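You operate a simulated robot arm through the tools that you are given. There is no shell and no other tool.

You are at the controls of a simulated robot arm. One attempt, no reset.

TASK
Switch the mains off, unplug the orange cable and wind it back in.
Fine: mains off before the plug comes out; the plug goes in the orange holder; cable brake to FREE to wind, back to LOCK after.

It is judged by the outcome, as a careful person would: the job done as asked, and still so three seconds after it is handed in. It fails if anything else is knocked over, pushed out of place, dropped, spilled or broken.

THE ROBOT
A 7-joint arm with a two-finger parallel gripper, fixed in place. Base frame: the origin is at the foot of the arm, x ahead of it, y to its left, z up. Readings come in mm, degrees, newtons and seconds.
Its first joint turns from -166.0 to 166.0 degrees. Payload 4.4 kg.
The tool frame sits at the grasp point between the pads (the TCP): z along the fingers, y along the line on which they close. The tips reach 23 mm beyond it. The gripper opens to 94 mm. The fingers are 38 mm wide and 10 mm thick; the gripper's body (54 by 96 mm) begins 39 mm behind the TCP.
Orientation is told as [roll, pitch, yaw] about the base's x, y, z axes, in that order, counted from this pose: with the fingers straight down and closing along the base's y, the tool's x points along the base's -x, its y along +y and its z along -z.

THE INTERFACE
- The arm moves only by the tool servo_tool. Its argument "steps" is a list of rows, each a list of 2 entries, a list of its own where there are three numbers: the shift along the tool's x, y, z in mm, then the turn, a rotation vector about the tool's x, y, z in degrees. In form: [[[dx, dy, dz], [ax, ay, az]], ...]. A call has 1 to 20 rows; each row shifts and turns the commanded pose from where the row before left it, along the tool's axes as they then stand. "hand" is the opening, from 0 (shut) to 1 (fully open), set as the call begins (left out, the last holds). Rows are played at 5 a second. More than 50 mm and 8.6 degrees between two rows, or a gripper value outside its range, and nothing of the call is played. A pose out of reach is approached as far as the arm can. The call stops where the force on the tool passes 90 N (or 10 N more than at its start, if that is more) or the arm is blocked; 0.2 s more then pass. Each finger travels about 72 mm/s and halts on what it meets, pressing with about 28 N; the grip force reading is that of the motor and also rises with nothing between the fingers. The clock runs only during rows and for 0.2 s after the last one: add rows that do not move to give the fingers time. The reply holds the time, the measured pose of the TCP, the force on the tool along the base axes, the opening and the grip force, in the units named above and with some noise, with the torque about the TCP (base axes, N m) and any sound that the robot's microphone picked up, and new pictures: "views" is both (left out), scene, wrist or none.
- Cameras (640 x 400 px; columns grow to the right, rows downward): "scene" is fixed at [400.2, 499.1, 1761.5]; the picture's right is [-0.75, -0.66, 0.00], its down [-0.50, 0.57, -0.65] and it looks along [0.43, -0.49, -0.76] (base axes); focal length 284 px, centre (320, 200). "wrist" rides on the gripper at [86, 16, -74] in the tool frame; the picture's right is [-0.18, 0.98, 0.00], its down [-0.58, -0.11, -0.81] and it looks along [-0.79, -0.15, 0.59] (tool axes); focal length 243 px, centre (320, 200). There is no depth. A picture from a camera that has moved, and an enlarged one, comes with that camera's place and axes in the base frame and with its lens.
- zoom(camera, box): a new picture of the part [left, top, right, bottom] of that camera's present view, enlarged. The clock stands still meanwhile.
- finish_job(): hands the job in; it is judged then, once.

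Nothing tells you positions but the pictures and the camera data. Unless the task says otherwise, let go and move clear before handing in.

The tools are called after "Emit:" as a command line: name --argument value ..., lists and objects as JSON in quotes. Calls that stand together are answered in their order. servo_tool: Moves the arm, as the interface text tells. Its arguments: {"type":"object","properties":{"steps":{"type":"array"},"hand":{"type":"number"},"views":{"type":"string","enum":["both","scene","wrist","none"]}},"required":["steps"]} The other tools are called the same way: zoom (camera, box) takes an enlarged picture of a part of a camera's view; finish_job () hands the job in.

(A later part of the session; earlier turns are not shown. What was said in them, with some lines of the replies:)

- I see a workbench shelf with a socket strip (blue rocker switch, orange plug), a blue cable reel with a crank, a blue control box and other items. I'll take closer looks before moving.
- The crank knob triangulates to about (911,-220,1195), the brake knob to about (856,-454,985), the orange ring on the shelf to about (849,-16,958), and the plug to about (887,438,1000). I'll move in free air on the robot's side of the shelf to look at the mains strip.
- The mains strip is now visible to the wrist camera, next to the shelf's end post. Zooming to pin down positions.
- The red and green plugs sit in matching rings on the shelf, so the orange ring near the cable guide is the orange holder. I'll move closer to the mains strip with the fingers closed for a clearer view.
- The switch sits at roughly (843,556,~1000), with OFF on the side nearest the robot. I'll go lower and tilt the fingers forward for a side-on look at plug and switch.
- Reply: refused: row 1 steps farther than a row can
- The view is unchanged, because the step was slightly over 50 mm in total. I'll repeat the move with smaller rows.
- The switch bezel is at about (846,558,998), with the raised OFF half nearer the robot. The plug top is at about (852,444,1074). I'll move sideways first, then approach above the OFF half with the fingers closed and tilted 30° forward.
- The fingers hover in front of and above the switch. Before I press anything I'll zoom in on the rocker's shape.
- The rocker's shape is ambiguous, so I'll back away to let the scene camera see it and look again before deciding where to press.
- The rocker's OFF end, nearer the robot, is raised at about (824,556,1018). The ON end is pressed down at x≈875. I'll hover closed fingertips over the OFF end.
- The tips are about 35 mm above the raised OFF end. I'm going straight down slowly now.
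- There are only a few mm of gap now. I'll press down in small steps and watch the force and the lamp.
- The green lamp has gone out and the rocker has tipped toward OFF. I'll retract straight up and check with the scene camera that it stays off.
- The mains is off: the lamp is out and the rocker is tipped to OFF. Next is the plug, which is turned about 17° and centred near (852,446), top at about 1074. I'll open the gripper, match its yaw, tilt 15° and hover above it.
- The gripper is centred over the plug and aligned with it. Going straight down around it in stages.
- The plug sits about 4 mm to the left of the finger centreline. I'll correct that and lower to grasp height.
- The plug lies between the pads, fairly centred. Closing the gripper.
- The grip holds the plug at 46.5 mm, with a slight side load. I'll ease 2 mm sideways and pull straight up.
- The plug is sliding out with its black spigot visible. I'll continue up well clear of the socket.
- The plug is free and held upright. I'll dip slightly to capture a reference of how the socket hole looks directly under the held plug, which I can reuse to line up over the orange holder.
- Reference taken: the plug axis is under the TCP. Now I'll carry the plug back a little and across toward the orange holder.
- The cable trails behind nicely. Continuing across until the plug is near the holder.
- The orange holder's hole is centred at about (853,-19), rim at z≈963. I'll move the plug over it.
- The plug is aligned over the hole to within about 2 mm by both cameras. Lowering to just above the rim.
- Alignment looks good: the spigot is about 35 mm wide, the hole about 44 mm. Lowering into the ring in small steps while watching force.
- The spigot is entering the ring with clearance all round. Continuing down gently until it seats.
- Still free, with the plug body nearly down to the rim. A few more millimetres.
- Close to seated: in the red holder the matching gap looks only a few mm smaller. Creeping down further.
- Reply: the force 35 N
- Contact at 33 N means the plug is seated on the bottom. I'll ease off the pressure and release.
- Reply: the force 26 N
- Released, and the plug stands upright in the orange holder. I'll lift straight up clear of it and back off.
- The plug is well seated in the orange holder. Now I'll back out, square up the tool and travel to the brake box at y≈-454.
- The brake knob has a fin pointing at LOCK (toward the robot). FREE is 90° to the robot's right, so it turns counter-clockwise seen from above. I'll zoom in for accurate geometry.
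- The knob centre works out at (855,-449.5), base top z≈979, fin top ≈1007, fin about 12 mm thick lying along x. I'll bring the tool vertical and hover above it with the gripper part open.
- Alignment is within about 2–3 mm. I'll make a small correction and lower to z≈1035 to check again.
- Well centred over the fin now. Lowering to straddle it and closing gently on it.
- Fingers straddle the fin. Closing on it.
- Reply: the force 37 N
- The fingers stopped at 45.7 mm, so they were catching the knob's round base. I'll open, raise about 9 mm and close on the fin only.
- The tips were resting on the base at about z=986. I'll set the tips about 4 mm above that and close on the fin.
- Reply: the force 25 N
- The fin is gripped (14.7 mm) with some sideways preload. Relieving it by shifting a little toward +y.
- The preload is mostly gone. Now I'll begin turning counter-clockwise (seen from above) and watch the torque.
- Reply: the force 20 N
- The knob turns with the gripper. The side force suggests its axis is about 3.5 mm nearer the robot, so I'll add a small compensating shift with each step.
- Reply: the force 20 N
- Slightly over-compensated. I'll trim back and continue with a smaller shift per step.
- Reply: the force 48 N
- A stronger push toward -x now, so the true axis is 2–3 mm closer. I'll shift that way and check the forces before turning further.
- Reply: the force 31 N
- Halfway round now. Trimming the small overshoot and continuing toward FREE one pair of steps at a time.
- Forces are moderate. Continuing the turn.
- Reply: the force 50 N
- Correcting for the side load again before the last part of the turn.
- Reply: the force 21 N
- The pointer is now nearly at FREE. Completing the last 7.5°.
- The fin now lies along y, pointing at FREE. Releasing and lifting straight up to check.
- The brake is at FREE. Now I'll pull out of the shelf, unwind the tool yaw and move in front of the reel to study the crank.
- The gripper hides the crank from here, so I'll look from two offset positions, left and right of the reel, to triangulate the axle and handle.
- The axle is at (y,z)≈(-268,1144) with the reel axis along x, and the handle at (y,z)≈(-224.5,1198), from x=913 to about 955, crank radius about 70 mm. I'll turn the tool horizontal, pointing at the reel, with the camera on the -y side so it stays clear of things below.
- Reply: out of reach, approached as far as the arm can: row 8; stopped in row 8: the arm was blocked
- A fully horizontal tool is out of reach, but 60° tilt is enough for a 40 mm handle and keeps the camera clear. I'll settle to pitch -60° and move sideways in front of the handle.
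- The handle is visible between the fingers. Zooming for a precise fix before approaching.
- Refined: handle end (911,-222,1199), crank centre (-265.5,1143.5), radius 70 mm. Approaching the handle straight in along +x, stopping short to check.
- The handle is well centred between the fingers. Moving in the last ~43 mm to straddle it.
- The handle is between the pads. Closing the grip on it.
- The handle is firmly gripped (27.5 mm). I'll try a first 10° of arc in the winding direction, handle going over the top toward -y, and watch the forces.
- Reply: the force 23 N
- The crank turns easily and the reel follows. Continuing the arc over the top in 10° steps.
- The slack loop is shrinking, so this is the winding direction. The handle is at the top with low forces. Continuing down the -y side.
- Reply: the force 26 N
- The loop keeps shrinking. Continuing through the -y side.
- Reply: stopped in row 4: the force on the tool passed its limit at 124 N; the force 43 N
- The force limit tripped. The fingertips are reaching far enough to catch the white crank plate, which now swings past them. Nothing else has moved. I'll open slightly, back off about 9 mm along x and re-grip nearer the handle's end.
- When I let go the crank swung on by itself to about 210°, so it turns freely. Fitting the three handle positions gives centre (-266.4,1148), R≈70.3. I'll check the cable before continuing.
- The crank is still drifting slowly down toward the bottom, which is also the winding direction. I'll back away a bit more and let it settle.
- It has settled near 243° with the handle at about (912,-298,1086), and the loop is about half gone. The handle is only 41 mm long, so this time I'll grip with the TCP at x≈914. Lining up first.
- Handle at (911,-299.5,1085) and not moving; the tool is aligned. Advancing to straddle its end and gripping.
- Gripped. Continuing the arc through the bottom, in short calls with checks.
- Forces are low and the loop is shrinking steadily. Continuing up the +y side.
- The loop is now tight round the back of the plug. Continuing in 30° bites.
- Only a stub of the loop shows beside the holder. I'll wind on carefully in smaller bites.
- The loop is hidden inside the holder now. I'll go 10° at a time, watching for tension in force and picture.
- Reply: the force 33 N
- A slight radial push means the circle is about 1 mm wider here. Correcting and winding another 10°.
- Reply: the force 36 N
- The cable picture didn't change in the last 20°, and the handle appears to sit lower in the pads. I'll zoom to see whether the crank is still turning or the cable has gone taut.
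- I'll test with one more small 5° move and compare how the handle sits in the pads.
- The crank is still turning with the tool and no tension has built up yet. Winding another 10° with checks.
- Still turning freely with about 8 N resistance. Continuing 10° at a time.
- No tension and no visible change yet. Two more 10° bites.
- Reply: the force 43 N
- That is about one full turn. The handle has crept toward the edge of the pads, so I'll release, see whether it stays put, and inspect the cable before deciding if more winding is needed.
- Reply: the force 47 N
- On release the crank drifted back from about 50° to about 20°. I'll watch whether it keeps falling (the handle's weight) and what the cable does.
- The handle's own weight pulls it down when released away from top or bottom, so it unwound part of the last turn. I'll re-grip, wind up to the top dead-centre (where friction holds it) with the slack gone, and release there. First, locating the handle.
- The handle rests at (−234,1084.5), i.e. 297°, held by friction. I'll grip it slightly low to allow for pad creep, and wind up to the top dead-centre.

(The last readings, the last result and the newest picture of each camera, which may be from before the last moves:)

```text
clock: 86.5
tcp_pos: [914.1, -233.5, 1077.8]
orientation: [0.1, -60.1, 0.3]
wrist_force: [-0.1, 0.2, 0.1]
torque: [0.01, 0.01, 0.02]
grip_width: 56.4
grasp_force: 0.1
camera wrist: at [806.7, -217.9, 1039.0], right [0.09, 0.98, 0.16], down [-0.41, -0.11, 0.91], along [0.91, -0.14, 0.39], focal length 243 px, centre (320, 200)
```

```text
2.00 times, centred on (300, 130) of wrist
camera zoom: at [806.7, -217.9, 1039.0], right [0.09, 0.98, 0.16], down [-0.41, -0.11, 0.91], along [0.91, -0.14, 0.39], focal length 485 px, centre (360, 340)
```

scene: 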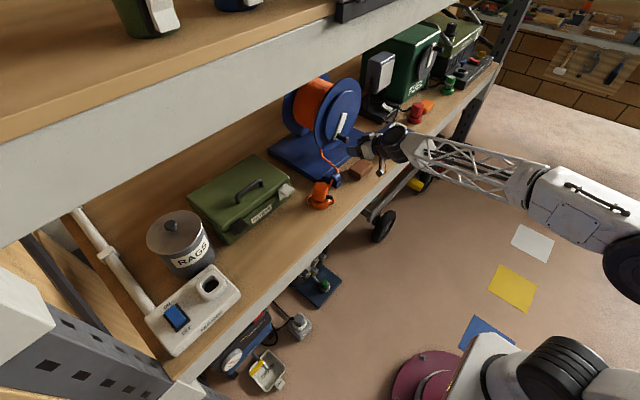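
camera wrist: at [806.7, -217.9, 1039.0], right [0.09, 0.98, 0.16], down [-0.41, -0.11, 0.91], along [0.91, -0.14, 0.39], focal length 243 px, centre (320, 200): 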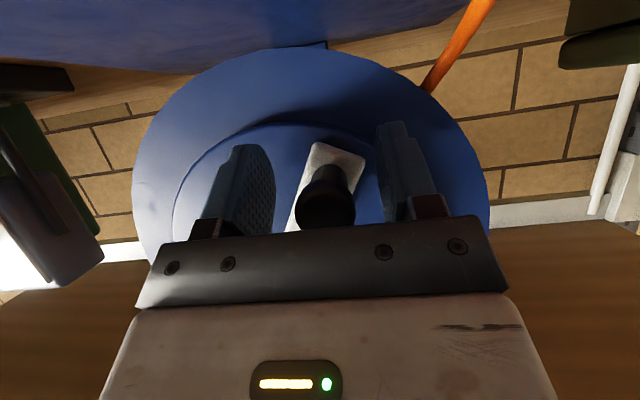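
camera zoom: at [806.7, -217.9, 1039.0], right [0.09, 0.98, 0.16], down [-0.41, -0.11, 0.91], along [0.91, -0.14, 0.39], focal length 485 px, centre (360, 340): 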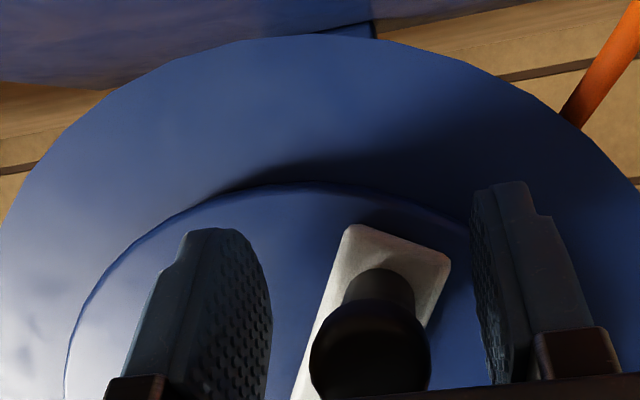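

Positioned. Closing the grip and winding up the +y side.

Emit:
servo_tool --steps '[[[0, 0, 0], [0, 0, 0]], [[0, 0, 0], [0, 0, 0]], [[0, 0, 0], [0, 0, 0]]]' --hand 0 --views "none"

Emit:
servo_tool --steps '[[[-5.6, 10.4, -3.25], [0, 0, 0]], [[-7.1, 9.2, -4.1], [0, 0, 0]], [[-8.4, 7.5, -4.85], [0, 0, 0]], [[0, 0, 0], [0, 0, 0]]]' --views "wrist"

```text
clock: 87.3
tcp_pos: [914.1, -233.8, 1077.3]
orientation: [0.2, -60.0, 0.3]
wrist_force: [9.3, 0.7, -4.9]
torque: [0.02, 0.09, 0.02]
grip_width: 27.7
grasp_force: 44.8
```

```text
clock: 88.3
tcp_pos: [913.3, -205.8, 1102.3]
orientation: [0.0, -60.2, 0.3]
wrist_force: [-7.6, -6.7, 1.2]
torque: [0.14, 0.13, 0.04]
grip_width: 27.1
grasp_force: 44.8
camera wrist: at [806.6, -190.1, 1064.1], right [0.09, 0.98, 0.16], down [-0.41, -0.11, 0.91], along [0.91, -0.14, 0.39], focal length 243 px, centre (320, 200)
```

wrist: 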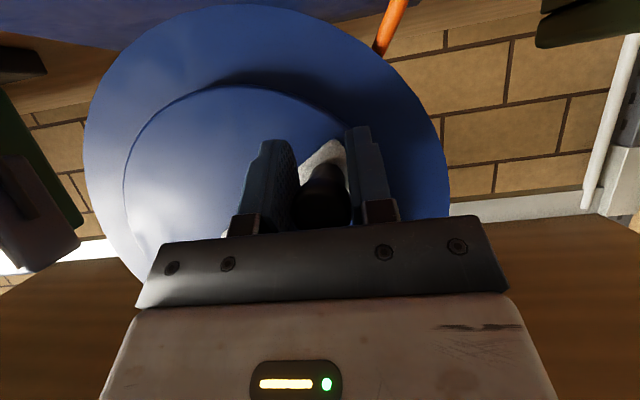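

Forces are low. Continuing.

Emit:
servo_tool --steps '[[[-9.4, 5.8, -5.45], [0, 0, 0]], [[-10.05, 3.8, -5.8], [0, 0, 0]], [[-10.6, 1.7, -6.1], [0, 0, 0]], [[0, 0, 0], [0, 0, 0]]]' --views "wrist"

Emit:
zoom --camera "scene" --box '[290, 160, 360, 215]'

```text
clock: 89.3
tcp_pos: [913.5, -195.4, 1135.6]
orientation: [0.2, -60.0, 0.3]
wrist_force: [12.2, -12.7, -8.6]
torque: [0.75, 0.41, 0.07]
grip_width: 27.7
grasp_force: 44.3
camera wrist: at [806.1, -179.5, 1097.1], right [0.09, 0.98, 0.16], down [-0.41, -0.11, 0.91], along [0.91, -0.14, 0.39], focal length 243 px, centre (320, 200)
```

wrist: 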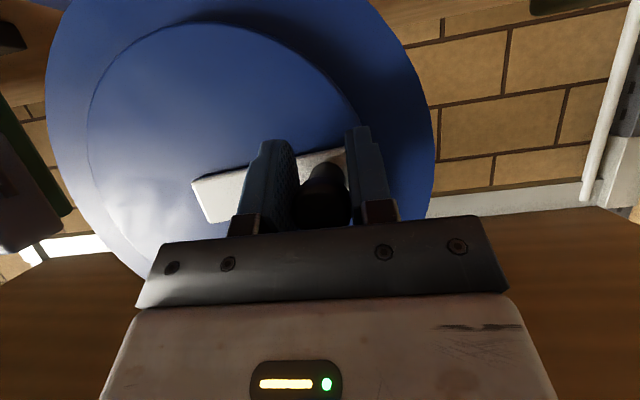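

```text
7.27 times, centred on (325, 188) of scene
camera zoom: at [400.2, 499.1, 1761.5], right [-0.75, -0.66, 0.0], down [-0.5, 0.57, -0.65], along [0.43, -0.49, -0.76], focal length 2069 px, centre (284, 291)
```

zoom: 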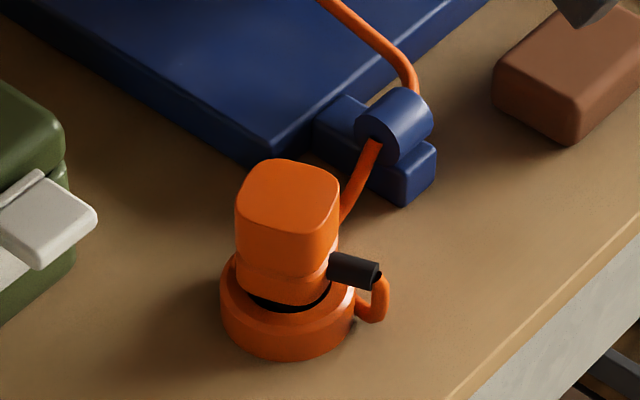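

Good. Continuing past horizontal on the +y side.

Emit:
servo_tool --steps '[[[-10.65, -0.4, -6.15], [0, 0, 0]], [[-10.4, -2.6, -6.0], [0, 0, 0]], [[-9.9, -4.6, -5.7], [0, 0, 0]], [[0, 0, 0], [0, 0, 0]]]' --views "wrist"

Emit:
zoom --camera "scene" --box '[290, 160, 360, 215]'

```text
clock: 90.3
tcp_pos: [912.6, -201.3, 1173.3]
orientation: [0.0, -60.2, 0.4]
wrist_force: [-7.0, 23.8, 5.2]
torque: [0.16, -0.04, -0.12]
grip_width: 27.4
grasp_force: 44.7
camera wrist: at [806.1, -185.8, 1135.4], right [0.08, 0.98, 0.16], down [-0.41, -0.11, 0.91], along [0.91, -0.14, 0.39], focal length 243 px, centre (320, 200)
```

wrist: 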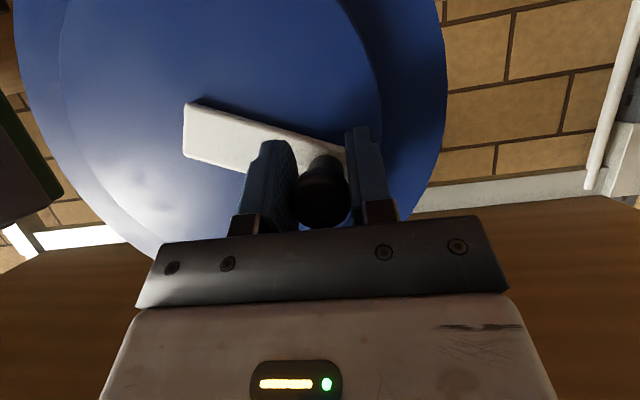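

```text
7.27 times, centred on (325, 188) of scene
camera zoom: at [400.2, 499.1, 1761.5], right [-0.75, -0.66, 0.0], down [-0.5, 0.57, -0.65], along [0.43, -0.49, -0.76], focal length 2069 px, centre (284, 291)
```

zoom: 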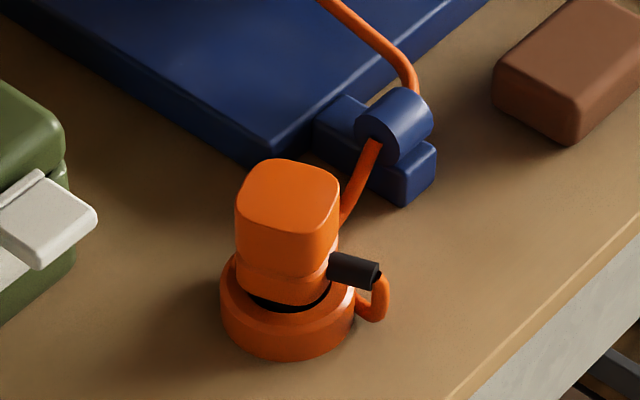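

Tracking well at about 385°. Continuing toward the top.

Emit:
servo_tool --steps '[[[-9.0, -5.7, -5.2], [0, 0, 0]], [[-8.2, -8.0, -4.7], [0, 0, 0]], [[-6.7, -9.7, -3.85], [0, 0, 0]], [[0, 0, 0], [0, 0, 0]]]' --views "wrist"

Emit:
zoom --camera "scene" --box '[290, 160, 360, 215]'

```text
clock: 91.3
tcp_pos: [913.5, -226.7, 1202.9]
orientation: [-0.1, -60.3, 0.4]
wrist_force: [13.9, 18.5, 31.3]
torque: [-0.2, -0.42, -0.23]
grip_width: 27.6
grasp_force: 45.3
camera wrist: at [806.6, -210.7, 1163.7], right [0.09, 0.98, 0.16], down [-0.41, -0.11, 0.9], along [0.91, -0.14, 0.4], focal length 243 px, centre (320, 200)
```

wrist: 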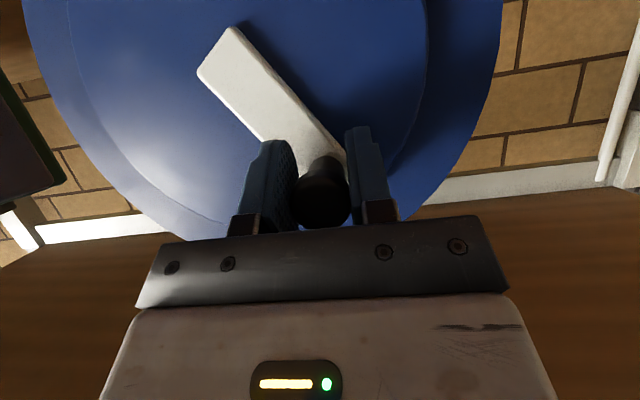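

```text
7.27 times, centred on (325, 188) of scene
camera zoom: at [400.2, 499.1, 1761.5], right [-0.75, -0.66, 0.0], down [-0.5, 0.57, -0.65], along [0.43, -0.49, -0.76], focal length 2069 px, centre (284, 291)
```

zoom: 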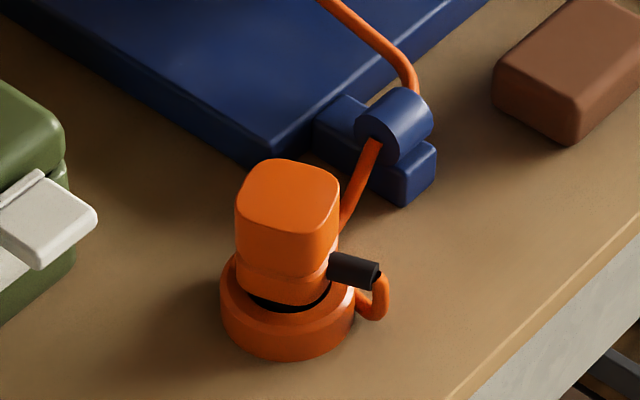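

About 60° now (420° total), still slack-free with no tension. Moving on toward the top.

Emit:
servo_tool --steps '[[[-6.3, -10.7, -3.65], [0, 0, 0]], [[-3.7, -11.4, -2.1], [0, 0, 0]], [[0, 0, 0], [0, 0, 0]]]' --views "wrist"

Emit:
zoom --camera "scene" --box '[290, 160, 360, 215]'

```text
clock: 92.1
tcp_pos: [912.5, -249.7, 1208.2]
orientation: [0.1, -59.9, 0.2]
wrist_force: [-12.7, 0.0, -1.1]
torque: [0.0, -0.32, -0.11]
grip_width: 27.6
grasp_force: 45.6
camera wrist: at [806.1, -233.8, 1170.1], right [0.09, 0.98, 0.16], down [-0.41, -0.11, 0.91], along [0.91, -0.14, 0.39], focal length 243 px, centre (320, 200)
```

wrist: 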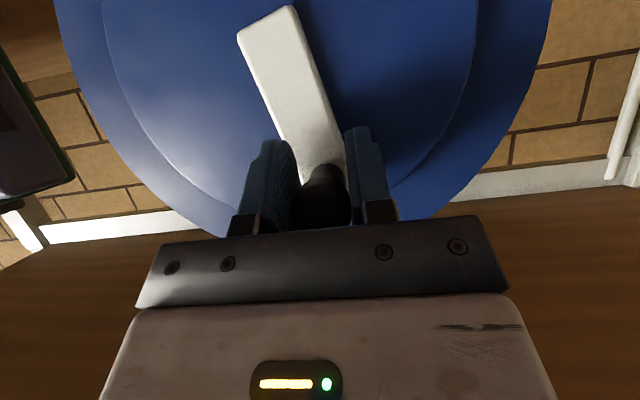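

```text
7.27 times, centred on (325, 188) of scene
camera zoom: at [400.2, 499.1, 1761.5], right [-0.75, -0.66, 0.0], down [-0.5, 0.57, -0.65], along [0.43, -0.49, -0.76], focal length 2069 px, centre (284, 291)
```

zoom: 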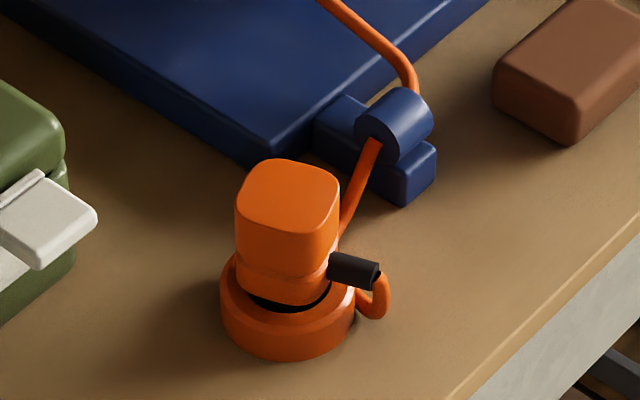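

Forces are near zero and the cable to the guide is starting to straighten. A further 10°.

Emit:
servo_tool --steps '[[[-1.2, -6.1, -0.7], [0, 0, 0]], [[-0.4, -6.1, -0.2], [0, 0, 0]], [[0, 0, 0], [0, 0, 0]]]' --views "wrist"

Emit:
zoom --camera "scene" --box '[290, 160, 360, 215]'

```text
clock: 92.9
tcp_pos: [914.0, -259.5, 1211.6]
orientation: [0.1, -60.0, 0.3]
wrist_force: [-16.2, 7.6, -8.8]
torque: [0.46, 0.21, 0.17]
grip_width: 27.5
grasp_force: 44.8
camera wrist: at [806.4, -244.7, 1173.3], right [0.09, 0.98, 0.16], down [-0.41, -0.11, 0.91], along [0.91, -0.14, 0.39], focal length 243 px, centre (320, 200)
```

wrist: 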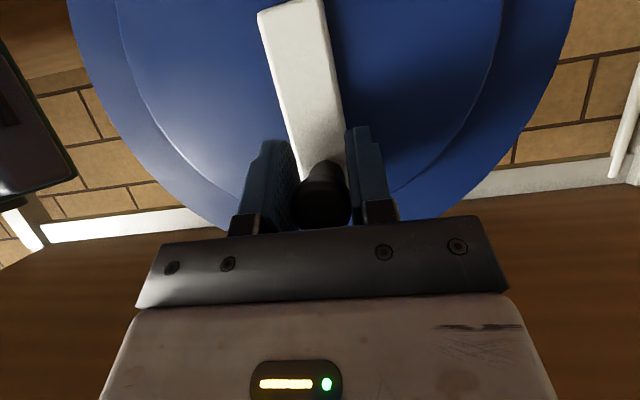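

```text
7.27 times, centred on (325, 188) of scene
camera zoom: at [400.2, 499.1, 1761.5], right [-0.75, -0.66, 0.0], down [-0.5, 0.57, -0.65], along [0.43, -0.49, -0.76], focal length 2069 px, centre (284, 291)
```

zoom: 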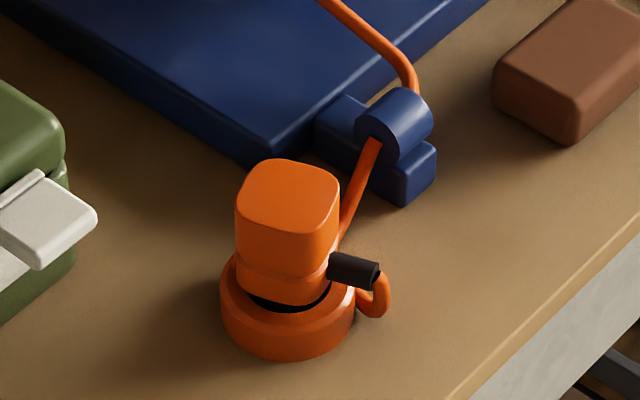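

The crank is close to top dead-centre and the remaining slack is only a small bend at the plug. I'll take in about 12° more, staying in the zone where friction holds it.

Emit:
servo_tool --steps '[[[0, -5.3, 0], [0, 0, 0]], [[0, -5.3, 0], [0, 0, 0]], [[0.3, -5.3, 0.2], [0, 0, 0]], [[0, 0, 0], [0, 0, 0]]]' --views "wrist"

Emit:
zoom --camera "scene" --box '[290, 160, 360, 215]'

Emit:
zoom --camera "scene" --box '[270, 70, 400, 220]'

```text
clock: 93.5
tcp_pos: [913.9, -264.2, 1212.4]
orientation: [0.4, -60.0, 0.6]
wrist_force: [-22.0, 32.8, 1.6]
torque: [-0.09, -0.05, -0.06]
grip_width: 27.5
grasp_force: 45.0
stopped in row 3: the force on the tool passed its limit at 102 N (the readings are from after the stop); the commanded pose is now the measured one
camera wrist: at [806.6, -250.3, 1174.5], right [0.08, 0.98, 0.16], down [-0.41, -0.12, 0.91], along [0.91, -0.14, 0.39], focal length 243 px, centre (320, 200)
```

wrist: 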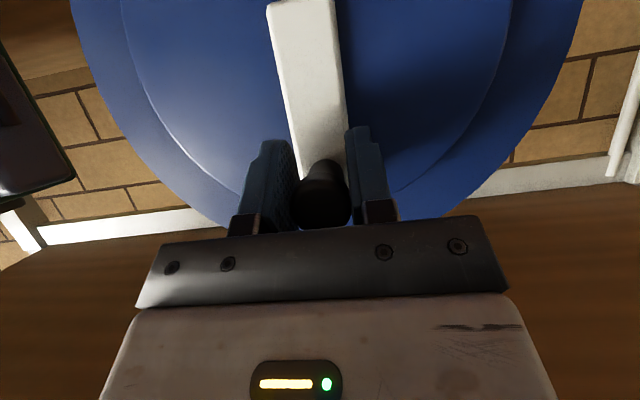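

```text
7.27 times, centred on (325, 188) of scene
camera zoom: at [400.2, 499.1, 1761.5], right [-0.75, -0.66, 0.0], down [-0.5, 0.57, -0.65], along [0.43, -0.49, -0.76], focal length 2069 px, centre (284, 291)
```

zoom: 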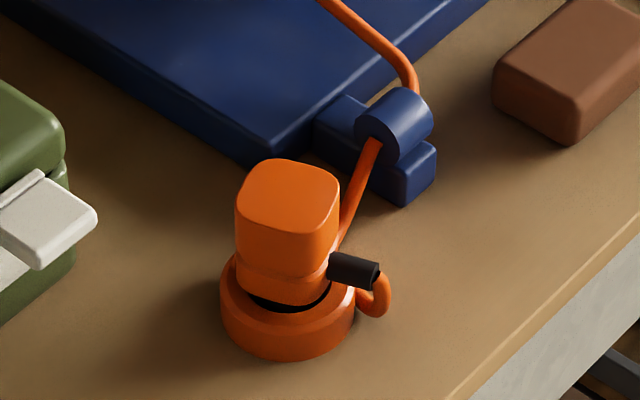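

```text
2.67 times, centred on (335, 145) of scene
camera zoom: at [400.2, 499.1, 1761.5], right [-0.75, -0.66, 0.0], down [-0.5, 0.57, -0.65], along [0.43, -0.49, -0.76], focal length 759 px, centre (280, 347)
```

zoom: 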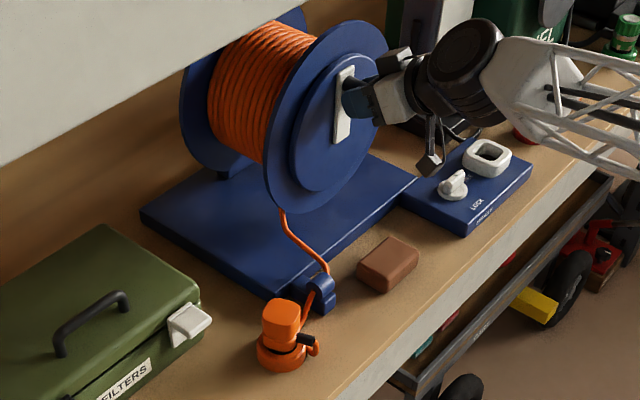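

A firm stop: the reel has reached its wound-in end with the handle at the top and the plug undisturbed. I'll relieve the push, then release gently.

Emit:
servo_tool --steps '[[[0.3, 1.2, -0.5], [0, 0, 0]], [[0, 0, 0], [0, 0, 0]]]' --views "none"

```text
clock: 94.1
tcp_pos: [913.4, -264.9, 1211.8]
orientation: [0.3, -60.0, 0.5]
wrist_force: [9.3, 28.5, 3.3]
torque: [-0.19, -0.02, -0.07]
grip_width: 27.3
grasp_force: 45.3
```

Emit:
servo_tool --steps '[[[0, 1.5, 0], [0, 0, 0]], [[0, 0, 0], [0, 0, 0]]]' --views "none"

```text
clock: 94.7
tcp_pos: [914.0, -265.2, 1211.5]
orientation: [0.2, -60.0, 0.4]
wrist_force: [29.8, 4.1, 7.0]
torque: [-0.14, 0.13, -0.02]
grip_width: 27.6
grasp_force: 44.7
```

The tangential load is gone (4 N). Opening the gripper and watching the crank.

Emit:
servo_tool --steps '[[[0, 0, 0], [0, 0, 0]], [[0, 0, 0], [0, 0, 0]], [[0, 0, 0], [0, 0, 0]]]' --hand 0.55 --views "wrist"

Emit:
zoom --camera "scene" --box '[270, 70, 400, 220]'

```text
clock: 95.5
tcp_pos: [913.1, -264.0, 1210.6]
orientation: [0.2, -60.0, 0.5]
wrist_force: [0.2, 0.4, 1.0]
torque: [-0.01, 0.0, 0.01]
grip_width: 51.9
grasp_force: 0.0
camera wrist: at [806.2, -249.5, 1173.9], right [0.08, 0.98, 0.16], down [-0.41, -0.12, 0.91], along [0.91, -0.14, 0.39], focal length 243 px, centre (320, 200)
```

wrist: 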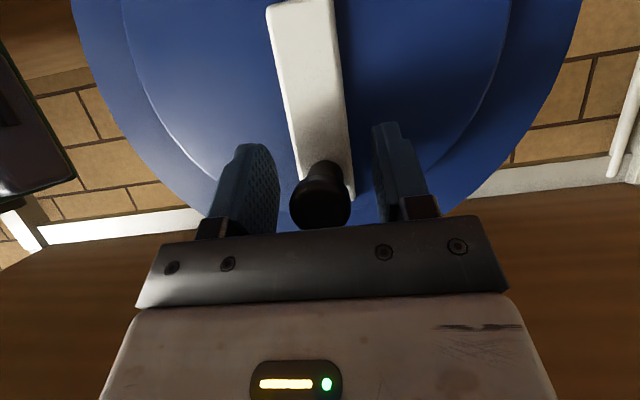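

```text
2.67 times, centred on (335, 145) of scene
camera zoom: at [400.2, 499.1, 1761.5], right [-0.75, -0.66, 0.0], down [-0.5, 0.57, -0.65], along [0.43, -0.49, -0.76], focal length 759 px, centre (280, 347)
```

zoom: 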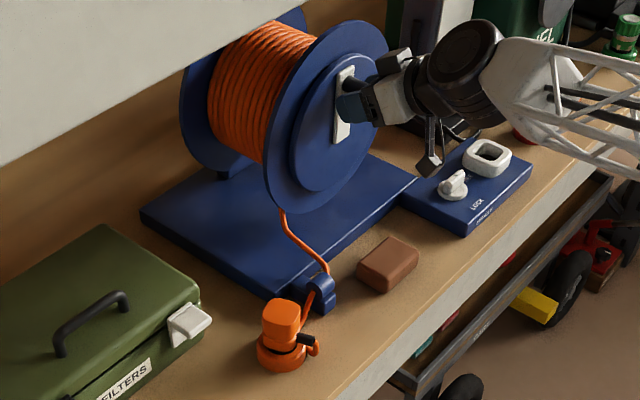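

The crank stays put at the top and the cable is in. Backing straight off the handle, then turning the tool upright for the brake knob.

Emit:
servo_tool --steps '[[[10, 0, -17.3], [0, 0, 0]], [[17.5, 0, -30.3], [0, 0, 0]], [[17.5, 0, -30.3], [0, 0, 0]], [[17.5, 0, -30.3], [0, 0, 0]], [[17.5, 0, -30.3], [0, 0, 0]], [[17.5, 0, -30.3], [0, 0, 0]], [[0, 0, 0], [0, 7.5, 0]], [[0, 0, 0], [0, 7.5, 0]], [[0, 0, 0], [0, 7.5, 0]], [[0, 0, 0], [0, 7.5, 0]], [[0, 0, 0], [0, 7.5, 0]], [[0, 0, 0], [0, 7.5, 0]], [[0, 0, 0], [0, 7.5, 0]], [[0, 0, 0], [0, 7.5, 0]]]' --views "both"

Emit:
zoom --camera "scene" --box '[270, 70, 400, 220]'

```text
clock: 98.5
tcp_pos: [718.1, -266.8, 1211.8]
orientation: [0.1, 0.1, 0.7]
wrist_force: [0.4, 0.0, -0.1]
torque: [0.0, 0.0, 0.0]
grip_width: 51.7
grasp_force: 0.0
camera wrist: at [632.6, -251.6, 1286.9], right [0.17, 0.99, 0.0], down [0.58, -0.1, 0.8], along [0.79, -0.14, -0.59], focal length 243 px, centre (320, 200)
```

scene: 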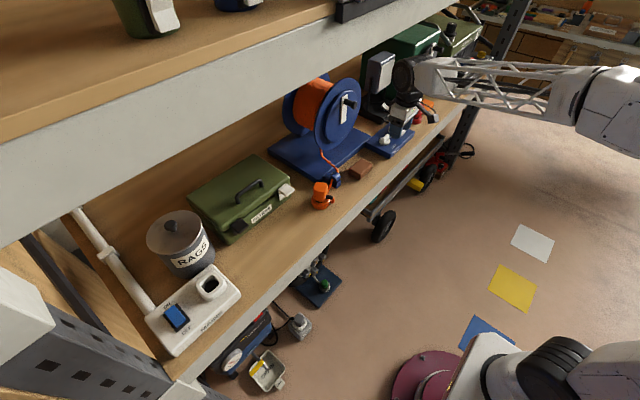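
wrist: 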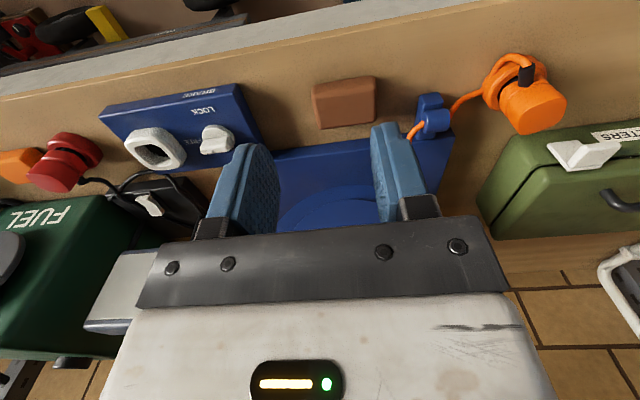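

```text
2.67 times, centred on (335, 145) of scene
camera zoom: at [400.2, 499.1, 1761.5], right [-0.75, -0.66, 0.0], down [-0.5, 0.57, -0.65], along [0.43, -0.49, -0.76], focal length 759 px, centre (280, 347)
```

zoom: 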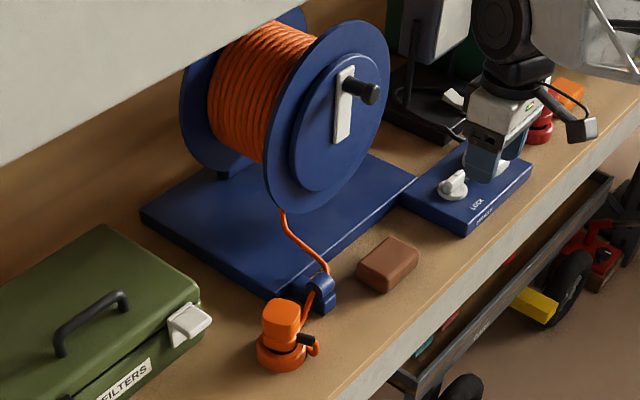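

The crank holds at the top and the cable is in. Quick look at the plug from this side, then on to the brake.

Emit:
zoom --camera "wrist" --box '[400, 30, 600, 155]'

Emit:
servo_tool --steps '[[[0, -45, 0], [0, 0, -8.2]], [[0, 0, 0], [0, 0, -8.2]], [[0, 0, 0], [0, 0, -8.2]], [[0, 0, 0], [0, 0, -8.2]], [[0, 0, 0], [0, 0, -8.2]], [[0, 0, 0], [0, 0, -8.2]], [[0, 0, 0], [0, 0, -8.2]], [[0, 0, 0], [0, 0, -8.2]], [[0, 0, 0], [0, 0, -8.2]], [[0, 0, 0], [0, 0, -8.2]], [[0, 0, 0], [0, 0, -7.3]]]' --hand 0.6 --views "none"

```text
3.20 times, centred on (500, 92) of wrist
camera zoom: at [632.6, -251.6, 1286.9], right [0.17, 0.99, 0.0], down [0.58, -0.1, 0.8], along [0.79, -0.14, -0.59], focal length 776 px, centre (-256, 544)
```

zoom: 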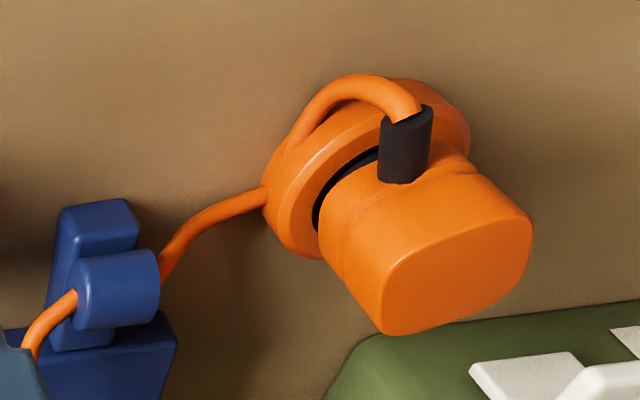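

```text
clock: 100.9
tcp_pos: [719.2, -311.8, 1211.8]
orientation: [-0.1, -0.1, 90.3]
wrist_force: [0.2, 1.0, -0.2]
torque: [-0.01, 0.02, -0.03]
grip_width: 56.6
grasp_force: 0.1
```

The plug and short lead look neat. Now moving over the brake knob, sideways first, then forward above it.

Emit:
servo_tool --steps '[[[44, 0, 20], [0, 0, 0]], [[44, 0, 20], [0, 0, 0]], [[44, 0, 20], [0, 0, 0]], [[6.7, -42, 20], [0, 0, 0]], [[0, -44, 20], [0, 0, 0]], [[0, -44.3, 20], [0, 0, 0]], [[0, 0, 0], [0, 0, 0]]]' --views "both"

Emit:
zoom --camera "wrist" --box '[220, 20, 420, 170]'

```text
clock: 102.5
tcp_pos: [848.6, -451.5, 1090.7]
orientation: [0.0, -0.1, 90.0]
wrist_force: [0.3, -0.3, 0.1]
torque: [0.02, 0.02, 0.02]
grip_width: 56.3
grasp_force: 0.0
camera wrist: at [834.0, -537.2, 1164.8], right [-0.98, 0.18, 0.0], down [0.11, 0.58, 0.81], along [0.15, 0.79, -0.59], focal length 243 px, centre (320, 200)
```

scene: 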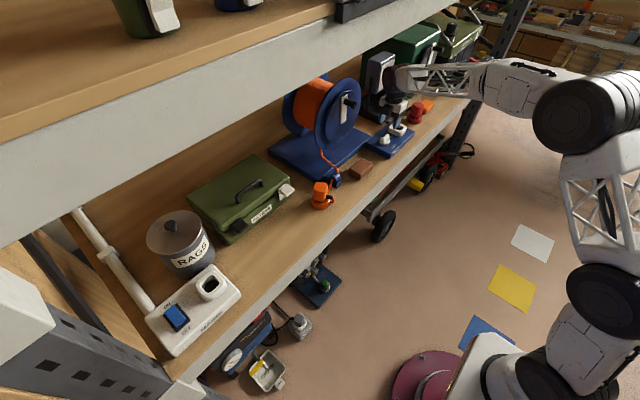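
wrist: 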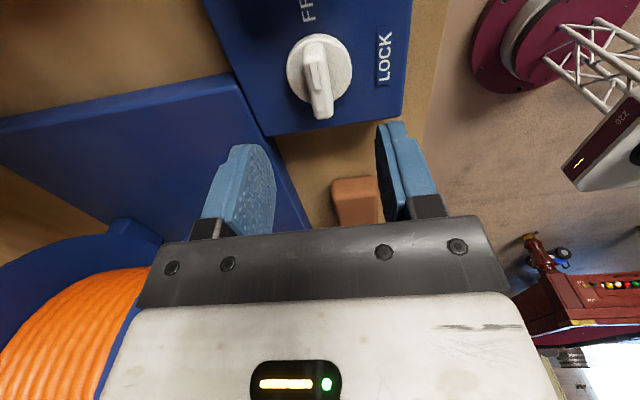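

```text
2.67 times, centred on (320, 95) of wrist
camera zoom: at [834.0, -537.2, 1164.8], right [-0.98, 0.18, 0.0], down [0.11, 0.58, 0.81], along [0.15, 0.79, -0.59], focal length 647 px, centre (320, 480)
```

zoom: 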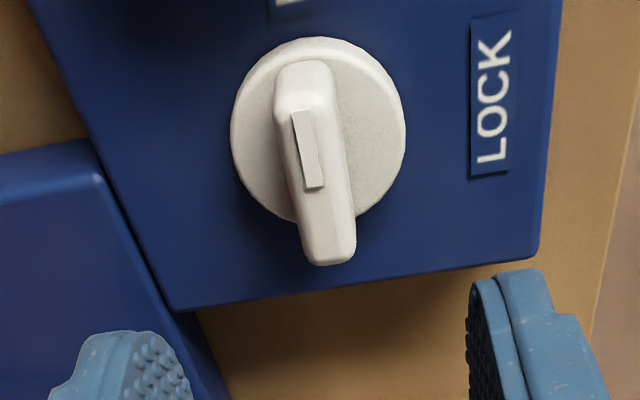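

The knob is directly below the gripper and aligned. Lowering to the fin (TCP z≈1014).

Emit:
servo_tool --steps '[[[0, 0, 25], [0, 0, 0]], [[0, 0, 25], [0, 0, 0]], [[0, 0, 15], [0, 0, 0]], [[0, 0, 11.3], [0, 0, 0]], [[0, 0, 0], [0, 0, 0]]]' --views "wrist"

Emit:
zoom --camera "wrist" --box '[200, 50, 440, 220]'

```text
clock: 103.7
tcp_pos: [850.3, -449.6, 1014.3]
orientation: [0.0, -0.2, 89.9]
wrist_force: [-0.5, 0.2, 0.4]
torque: [0.02, -0.03, 0.0]
grip_width: 56.3
grasp_force: 0.1
camera wrist: at [834.3, -536.5, 1088.6], right [-0.98, 0.18, 0.0], down [0.11, 0.58, 0.81], along [0.15, 0.79, -0.59], focal length 243 px, centre (320, 200)
```

wrist: 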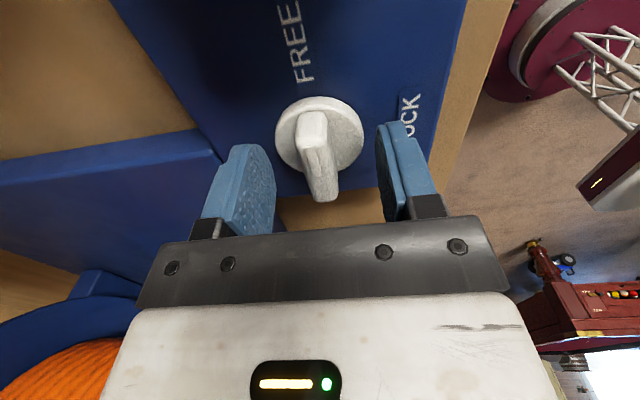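

```text
2.35 times, centred on (320, 135) of wrist
camera zoom: at [834.3, -536.5, 1088.6], right [-0.98, 0.18, 0.0], down [0.11, 0.58, 0.81], along [0.15, 0.79, -0.59], focal length 571 px, centre (320, 353)
```

zoom: 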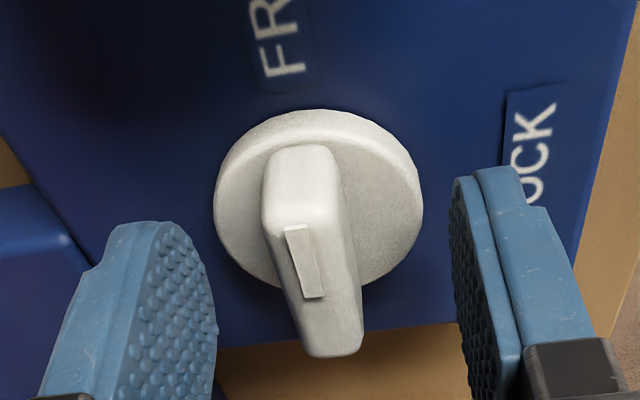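

Closing on the fin.

Emit:
servo_tool --steps '[[[0, 0, 0], [0, 0, 0]], [[0, 0, 0], [0, 0, 0]], [[0, 0, 0], [0, 0, 0]], [[0, 0, 0], [0, 0, 0]]]' --hand 0 --views "none"

```text
clock: 104.7
tcp_pos: [850.1, -449.8, 1013.8]
orientation: [0.0, -0.1, 90.1]
wrist_force: [19.7, -4.7, -3.9]
torque: [-0.42, -0.27, -0.07]
grip_width: 15.3
grasp_force: 45.4
```

Gripped (15 mm). Relieving the small side load and starting the clockwise turn back toward LOCK.

Emit:
servo_tool --steps '[[[0, -1.0, 0], [0, 0, 0]], [[0, 0, 0], [0, 0, 7.5]], [[0, 0, 0], [0, 0, 7.5]], [[0, 0, 0], [0, 0, 0]]]' --views "none"

```text
clock: 105.7
tcp_pos: [849.8, -450.0, 1014.8]
orientation: [0.2, -0.2, 75.1]
wrist_force: [-17.8, -1.5, -0.5]
torque: [1.43, -0.59, 0.01]
grip_width: 15.2
grasp_force: 44.8
```

Emit:
servo_tool --steps '[[[0, 0.6, 0], [0, 0, 0]], [[0, 0, 0], [0, 0, 7.5]], [[0, 0, 0], [0, 0, 7.5]], [[0, 0, 0], [0, 0, 0]]]' --views "none"

```text
clock: 106.7
tcp_pos: [849.5, -450.4, 1014.7]
orientation: [0.1, -0.1, 60.0]
wrist_force: [6.9, -12.4, -11.2]
torque: [0.56, -0.89, -0.01]
grip_width: 15.0
grasp_force: 45.1
```

Forces stay modest. Continuing the turn.

Emit:
servo_tool --steps '[[[0, -0.4, 0], [0, 0, 0]], [[0, 0, 0], [0, 0, 7.5]], [[0, 0, 0], [0, 0, 7.5]], [[0, 0, 0], [0, 0, 0]]]' --views "none"

```text
clock: 107.7
tcp_pos: [850.2, -450.7, 1015.9]
orientation: [0.1, -0.1, 45.0]
wrist_force: [2.7, -4.7, -11.8]
torque: [0.44, -1.18, -0.03]
grip_width: 15.0
grasp_force: 44.8
```

Emit:
servo_tool --steps '[[[0, -0.1, 0], [0, 0, 7.5]], [[0, -0.1, 0], [0, 0, 7.5]], [[0, 0, 0], [0, 0, 0]]]' --views "none"

```text
clock: 108.5
tcp_pos: [850.8, -448.9, 1015.0]
orientation: [0.2, 0.0, 30.0]
wrist_force: [-1.9, -0.9, -15.0]
torque: [-0.11, -0.79, -0.03]
grip_width: 14.7
grasp_force: 44.8
```

Forces are very low, so the rotation is well centred. Two-thirds of the way there.

Emit:
servo_tool --steps '[[[0, 0, 0], [0, 0, 7.5]], [[0, 0, 0], [0, 0, 7.5]], [[0, 0, 0], [0, 0, 0]]]' --views "none"

```text
clock: 109.3
tcp_pos: [849.8, -450.1, 1014.4]
orientation: [0.3, 0.0, 15.0]
wrist_force: [-2.4, -2.5, -17.8]
torque: [-0.31, -1.01, 0.01]
grip_width: 15.0
grasp_force: 45.0
```

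Emit:
servo_tool --steps '[[[0, 0, 0], [0, 0, 7.5]], [[0, 0, 0], [0, 0, 7.5]], [[0, 0, 0], [0, 0, 0]]]' --views "wrist"

Emit:
zoom --camera "wrist" --box '[200, 50, 440, 220]'

```text
clock: 110.1
tcp_pos: [850.4, -449.8, 1014.0]
orientation: [0.2, 0.1, 0.0]
wrist_force: [-8.4, -3.2, -21.1]
torque: [-0.55, -0.62, 0.02]
grip_width: 15.0
grasp_force: 44.9
camera wrist: at [764.6, -433.9, 1089.1], right [0.18, 0.98, 0.0], down [0.58, -0.11, 0.81], along [0.79, -0.15, -0.59], focal length 243 px, centre (320, 200)
```

wrist: 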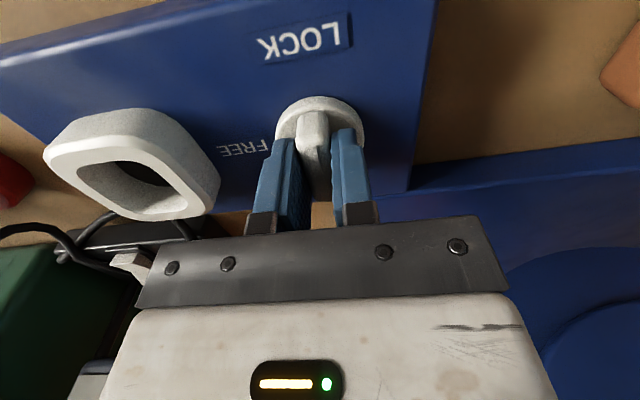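

```text
2.35 times, centred on (320, 135) of wrist
camera zoom: at [764.6, -433.9, 1089.1], right [0.18, 0.98, 0.0], down [0.58, -0.11, 0.81], along [0.79, -0.15, -0.59], focal length 571 px, centre (320, 353)
```

zoom: 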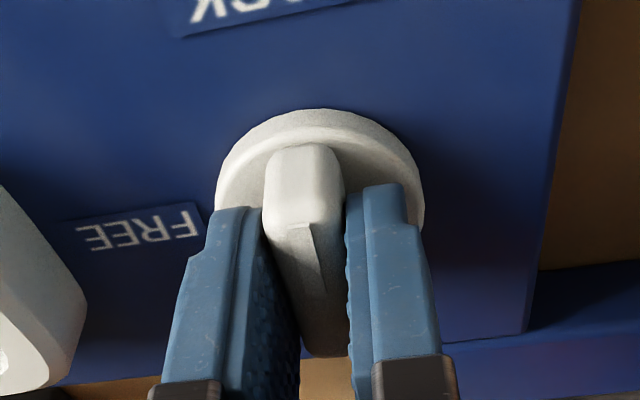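

The fin points at LOCK again. Releasing and lifting straight up to verify.

Emit:
servo_tool --steps '[[[0, 0, 0], [0, 0, 0.8]], [[0, 0, 0], [0, 0, 0]]]' --views "none"

Emit:
servo_tool --steps '[[[0, 0, 0], [0, 0, 0]], [[0, 0, 0], [0, 0, 0]], [[0, 0, 0], [0, 0, 0]], [[0, 0, -10], [0, 0, 0]], [[0, 0, -25], [0, 0, 0]], [[0, 0, -40], [0, 0, 0]], [[0, 0, -30], [0, 0, 0]]]' --hand 0.5 --views "both"

Emit:
zoom --camera "wrist" --box '[200, 0, 440, 150]'

Emit:
zoom --camera "scene" --box '[365, 105, 425, 165]'

```text
clock: 110.7
tcp_pos: [850.5, -449.7, 1015.9]
orientation: [0.2, 0.1, -0.7]
wrist_force: [-6.6, -4.8, -24.9]
torque: [-0.61, 0.26, 0.76]
grip_width: 15.0
grasp_force: 44.9
```

```text
clock: 112.3
tcp_pos: [849.3, -451.4, 1120.5]
orientation: [0.3, 0.1, -0.8]
wrist_force: [0.5, 0.5, -1.3]
torque: [0.0, -0.01, 0.02]
grip_width: 46.9
grasp_force: 0.1
camera wrist: at [765.3, -433.3, 1194.7], right [0.2, 0.98, 0.0], down [0.58, -0.12, 0.81], along [0.79, -0.16, -0.59], focal length 243 px, centre (320, 200)
```

scene: 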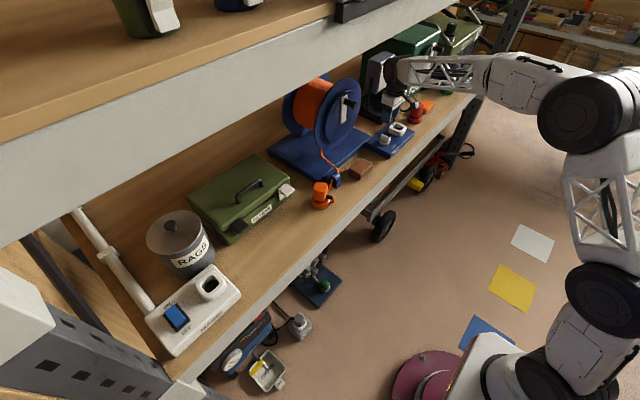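
wrist: 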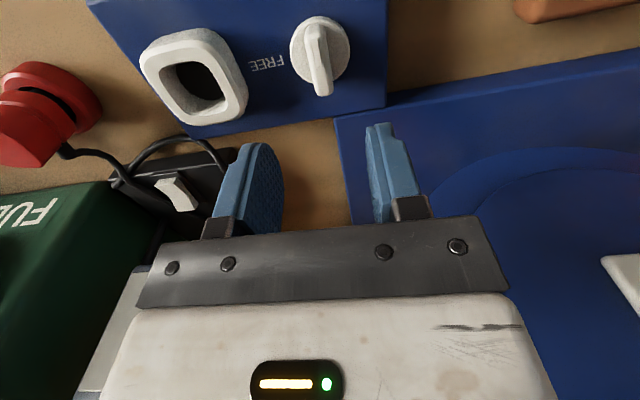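

```text
2.67 times, centred on (320, 75) of wrist
camera zoom: at [765.3, -433.3, 1194.7], right [0.2, 0.98, 0.0], down [0.58, -0.12, 0.81], along [0.79, -0.16, -0.59], focal length 647 px, centre (320, 533)
```

zoom: 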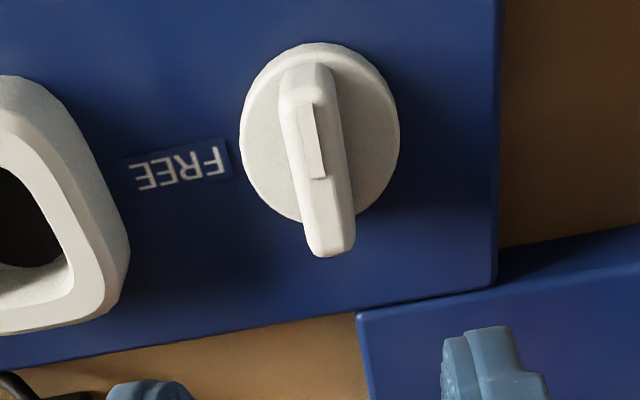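

```text
6.67 times, centred on (395, 135) of scene
camera zoom: at [400.2, 499.1, 1761.5], right [-0.75, -0.66, 0.0], down [-0.5, 0.57, -0.65], along [0.43, -0.49, -0.76], focal length 1897 px, centre (-180, 633)
```

zoom: 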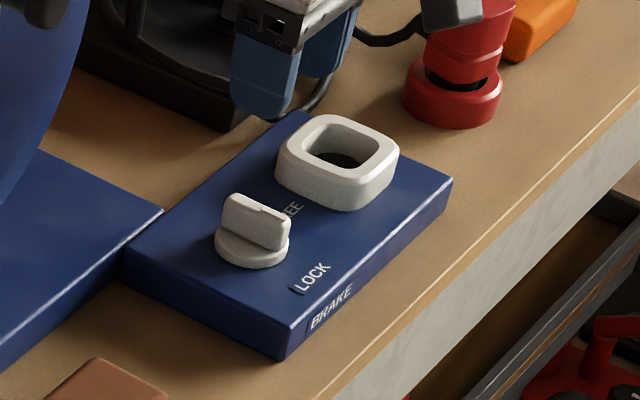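

The brake is back at LOCK, exactly as at the start. Moving the arm clear of the shelf and doing a final check of everything.

Emit:
servo_tool --steps '[[[44, 0, -15], [0, 0, 0]], [[44, 0, -15], [0, 0, 0]], [[44, 0, -15], [0, 0, 0]], [[44, 0, -15], [0, 0, 0]], [[44, 0, -15], [0, 0, 0]], [[0, 0, 0], [0, 0, 0]]]' --views "both"

Emit:
zoom --camera "scene" --box '[270, 70, 400, 220]'

Emit:
zoom --camera "scene" --box '[130, 200, 300, 350]'

Emit:
zoom --camera "scene" --box '[290, 160, 360, 215]'

```text
clock: 113.7
tcp_pos: [629.9, -448.2, 1195.6]
orientation: [0.2, 0.0, -0.8]
wrist_force: [-0.4, 0.0, -0.2]
torque: [0.0, 0.04, 0.0]
grip_width: 46.7
grasp_force: 0.0
camera wrist: at [544.7, -430.4, 1268.8], right [0.2, 0.98, 0.0], down [0.58, -0.12, 0.81], along [0.79, -0.16, -0.59], focal length 243 px, centre (320, 200)
```

scene: 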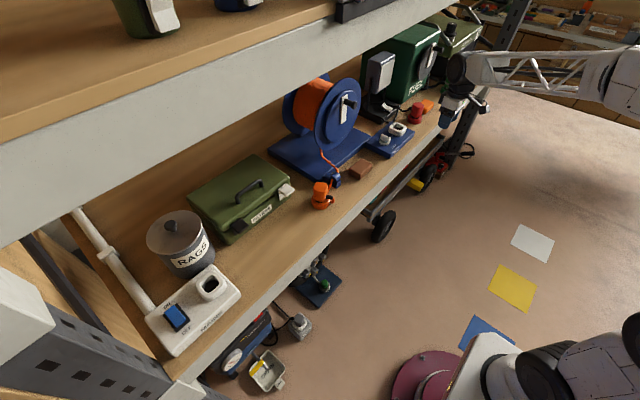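
wrist: 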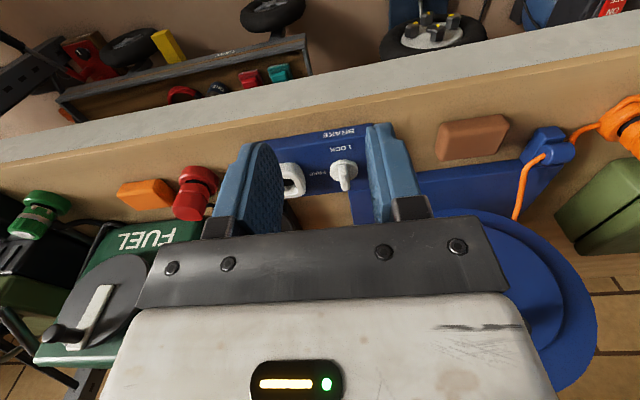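

```text
2.67 times, centred on (335, 145) of scene
camera zoom: at [400.2, 499.1, 1761.5], right [-0.75, -0.66, 0.0], down [-0.5, 0.57, -0.65], along [0.43, -0.49, -0.76], focal length 759 px, centre (280, 347)
```

zoom: 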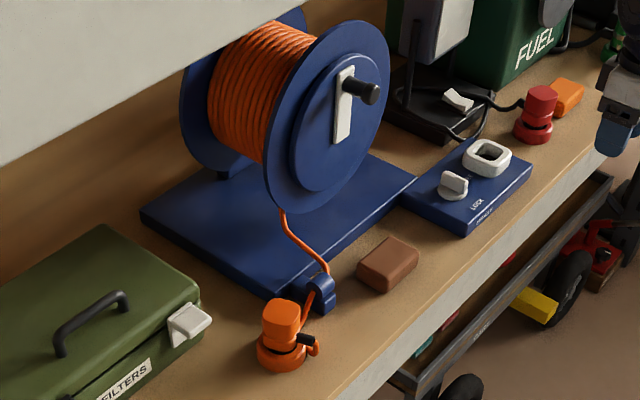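

```text
2.67 times, centred on (215, 275) of scene
camera zoom: at [400.2, 499.1, 1761.5], right [-0.75, -0.66, 0.0], down [-0.5, 0.57, -0.65], along [0.43, -0.49, -0.76], focal length 759 px, centre (600, 0)
```

zoom: 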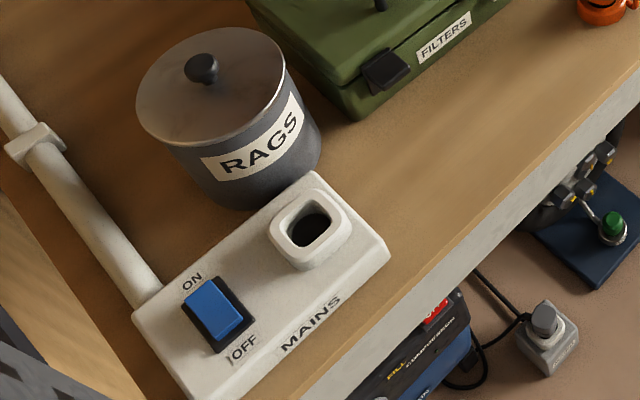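

```text
7.27 times, centred on (325, 188) of scene
camera zoom: at [400.2, 499.1, 1761.5], right [-0.75, -0.66, 0.0], down [-0.5, 0.57, -0.65], along [0.43, -0.49, -0.76], focal length 2069 px, centre (284, 291)
```

zoom: 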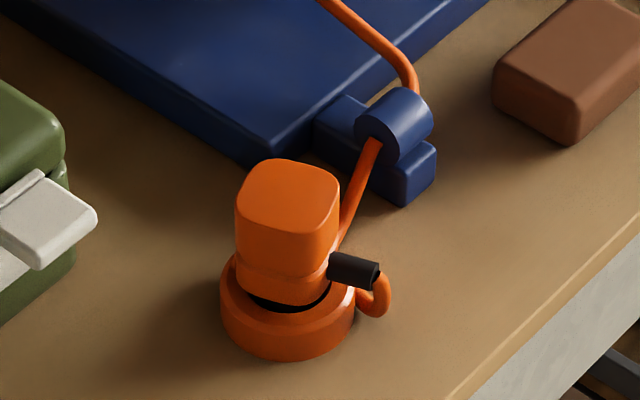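

The final check is clean:
- The mains rocker is at OFF and its lamp is out.
- The plug stands in the orange holder.
- The cable is wound in, and the crank has stayed at the top.
- The brake is at LOCK.
- Nothing else has moved and the arm is clear.

Handing in.

Emit:
finish_job

```text
The job is handed in.
```

The job is handed in. In the last pictures:

- **Mains:** I switched it off before pulling the plug. The rocker is at OFF and the green lamp is out.
- **Plug:** It stands upright in the orange holder.
- **Cable:** It is wound in until the reel came to a firm stop. Only a short lead is left between the plug and the cable guide.
- **Brake:** I turned it to FREE to wind and back to LOCK afterwards.

Two things happened while winding:

- **Force limit tripped twice:** The first time, the fingertips most likely caught the white crank plate. I backed off and re-gripped nearer the end of the handle. The second time was the firm stop at the end of winding.
- **Crank swung when released:** Part-way round, the handle's weight turned the crank and unwound a little cable. I wound it again and released it with the handle at the top, where it stayed.

Nothing else looked moved or knocked over. The gripper is empty and the arm is clear of the shelf.
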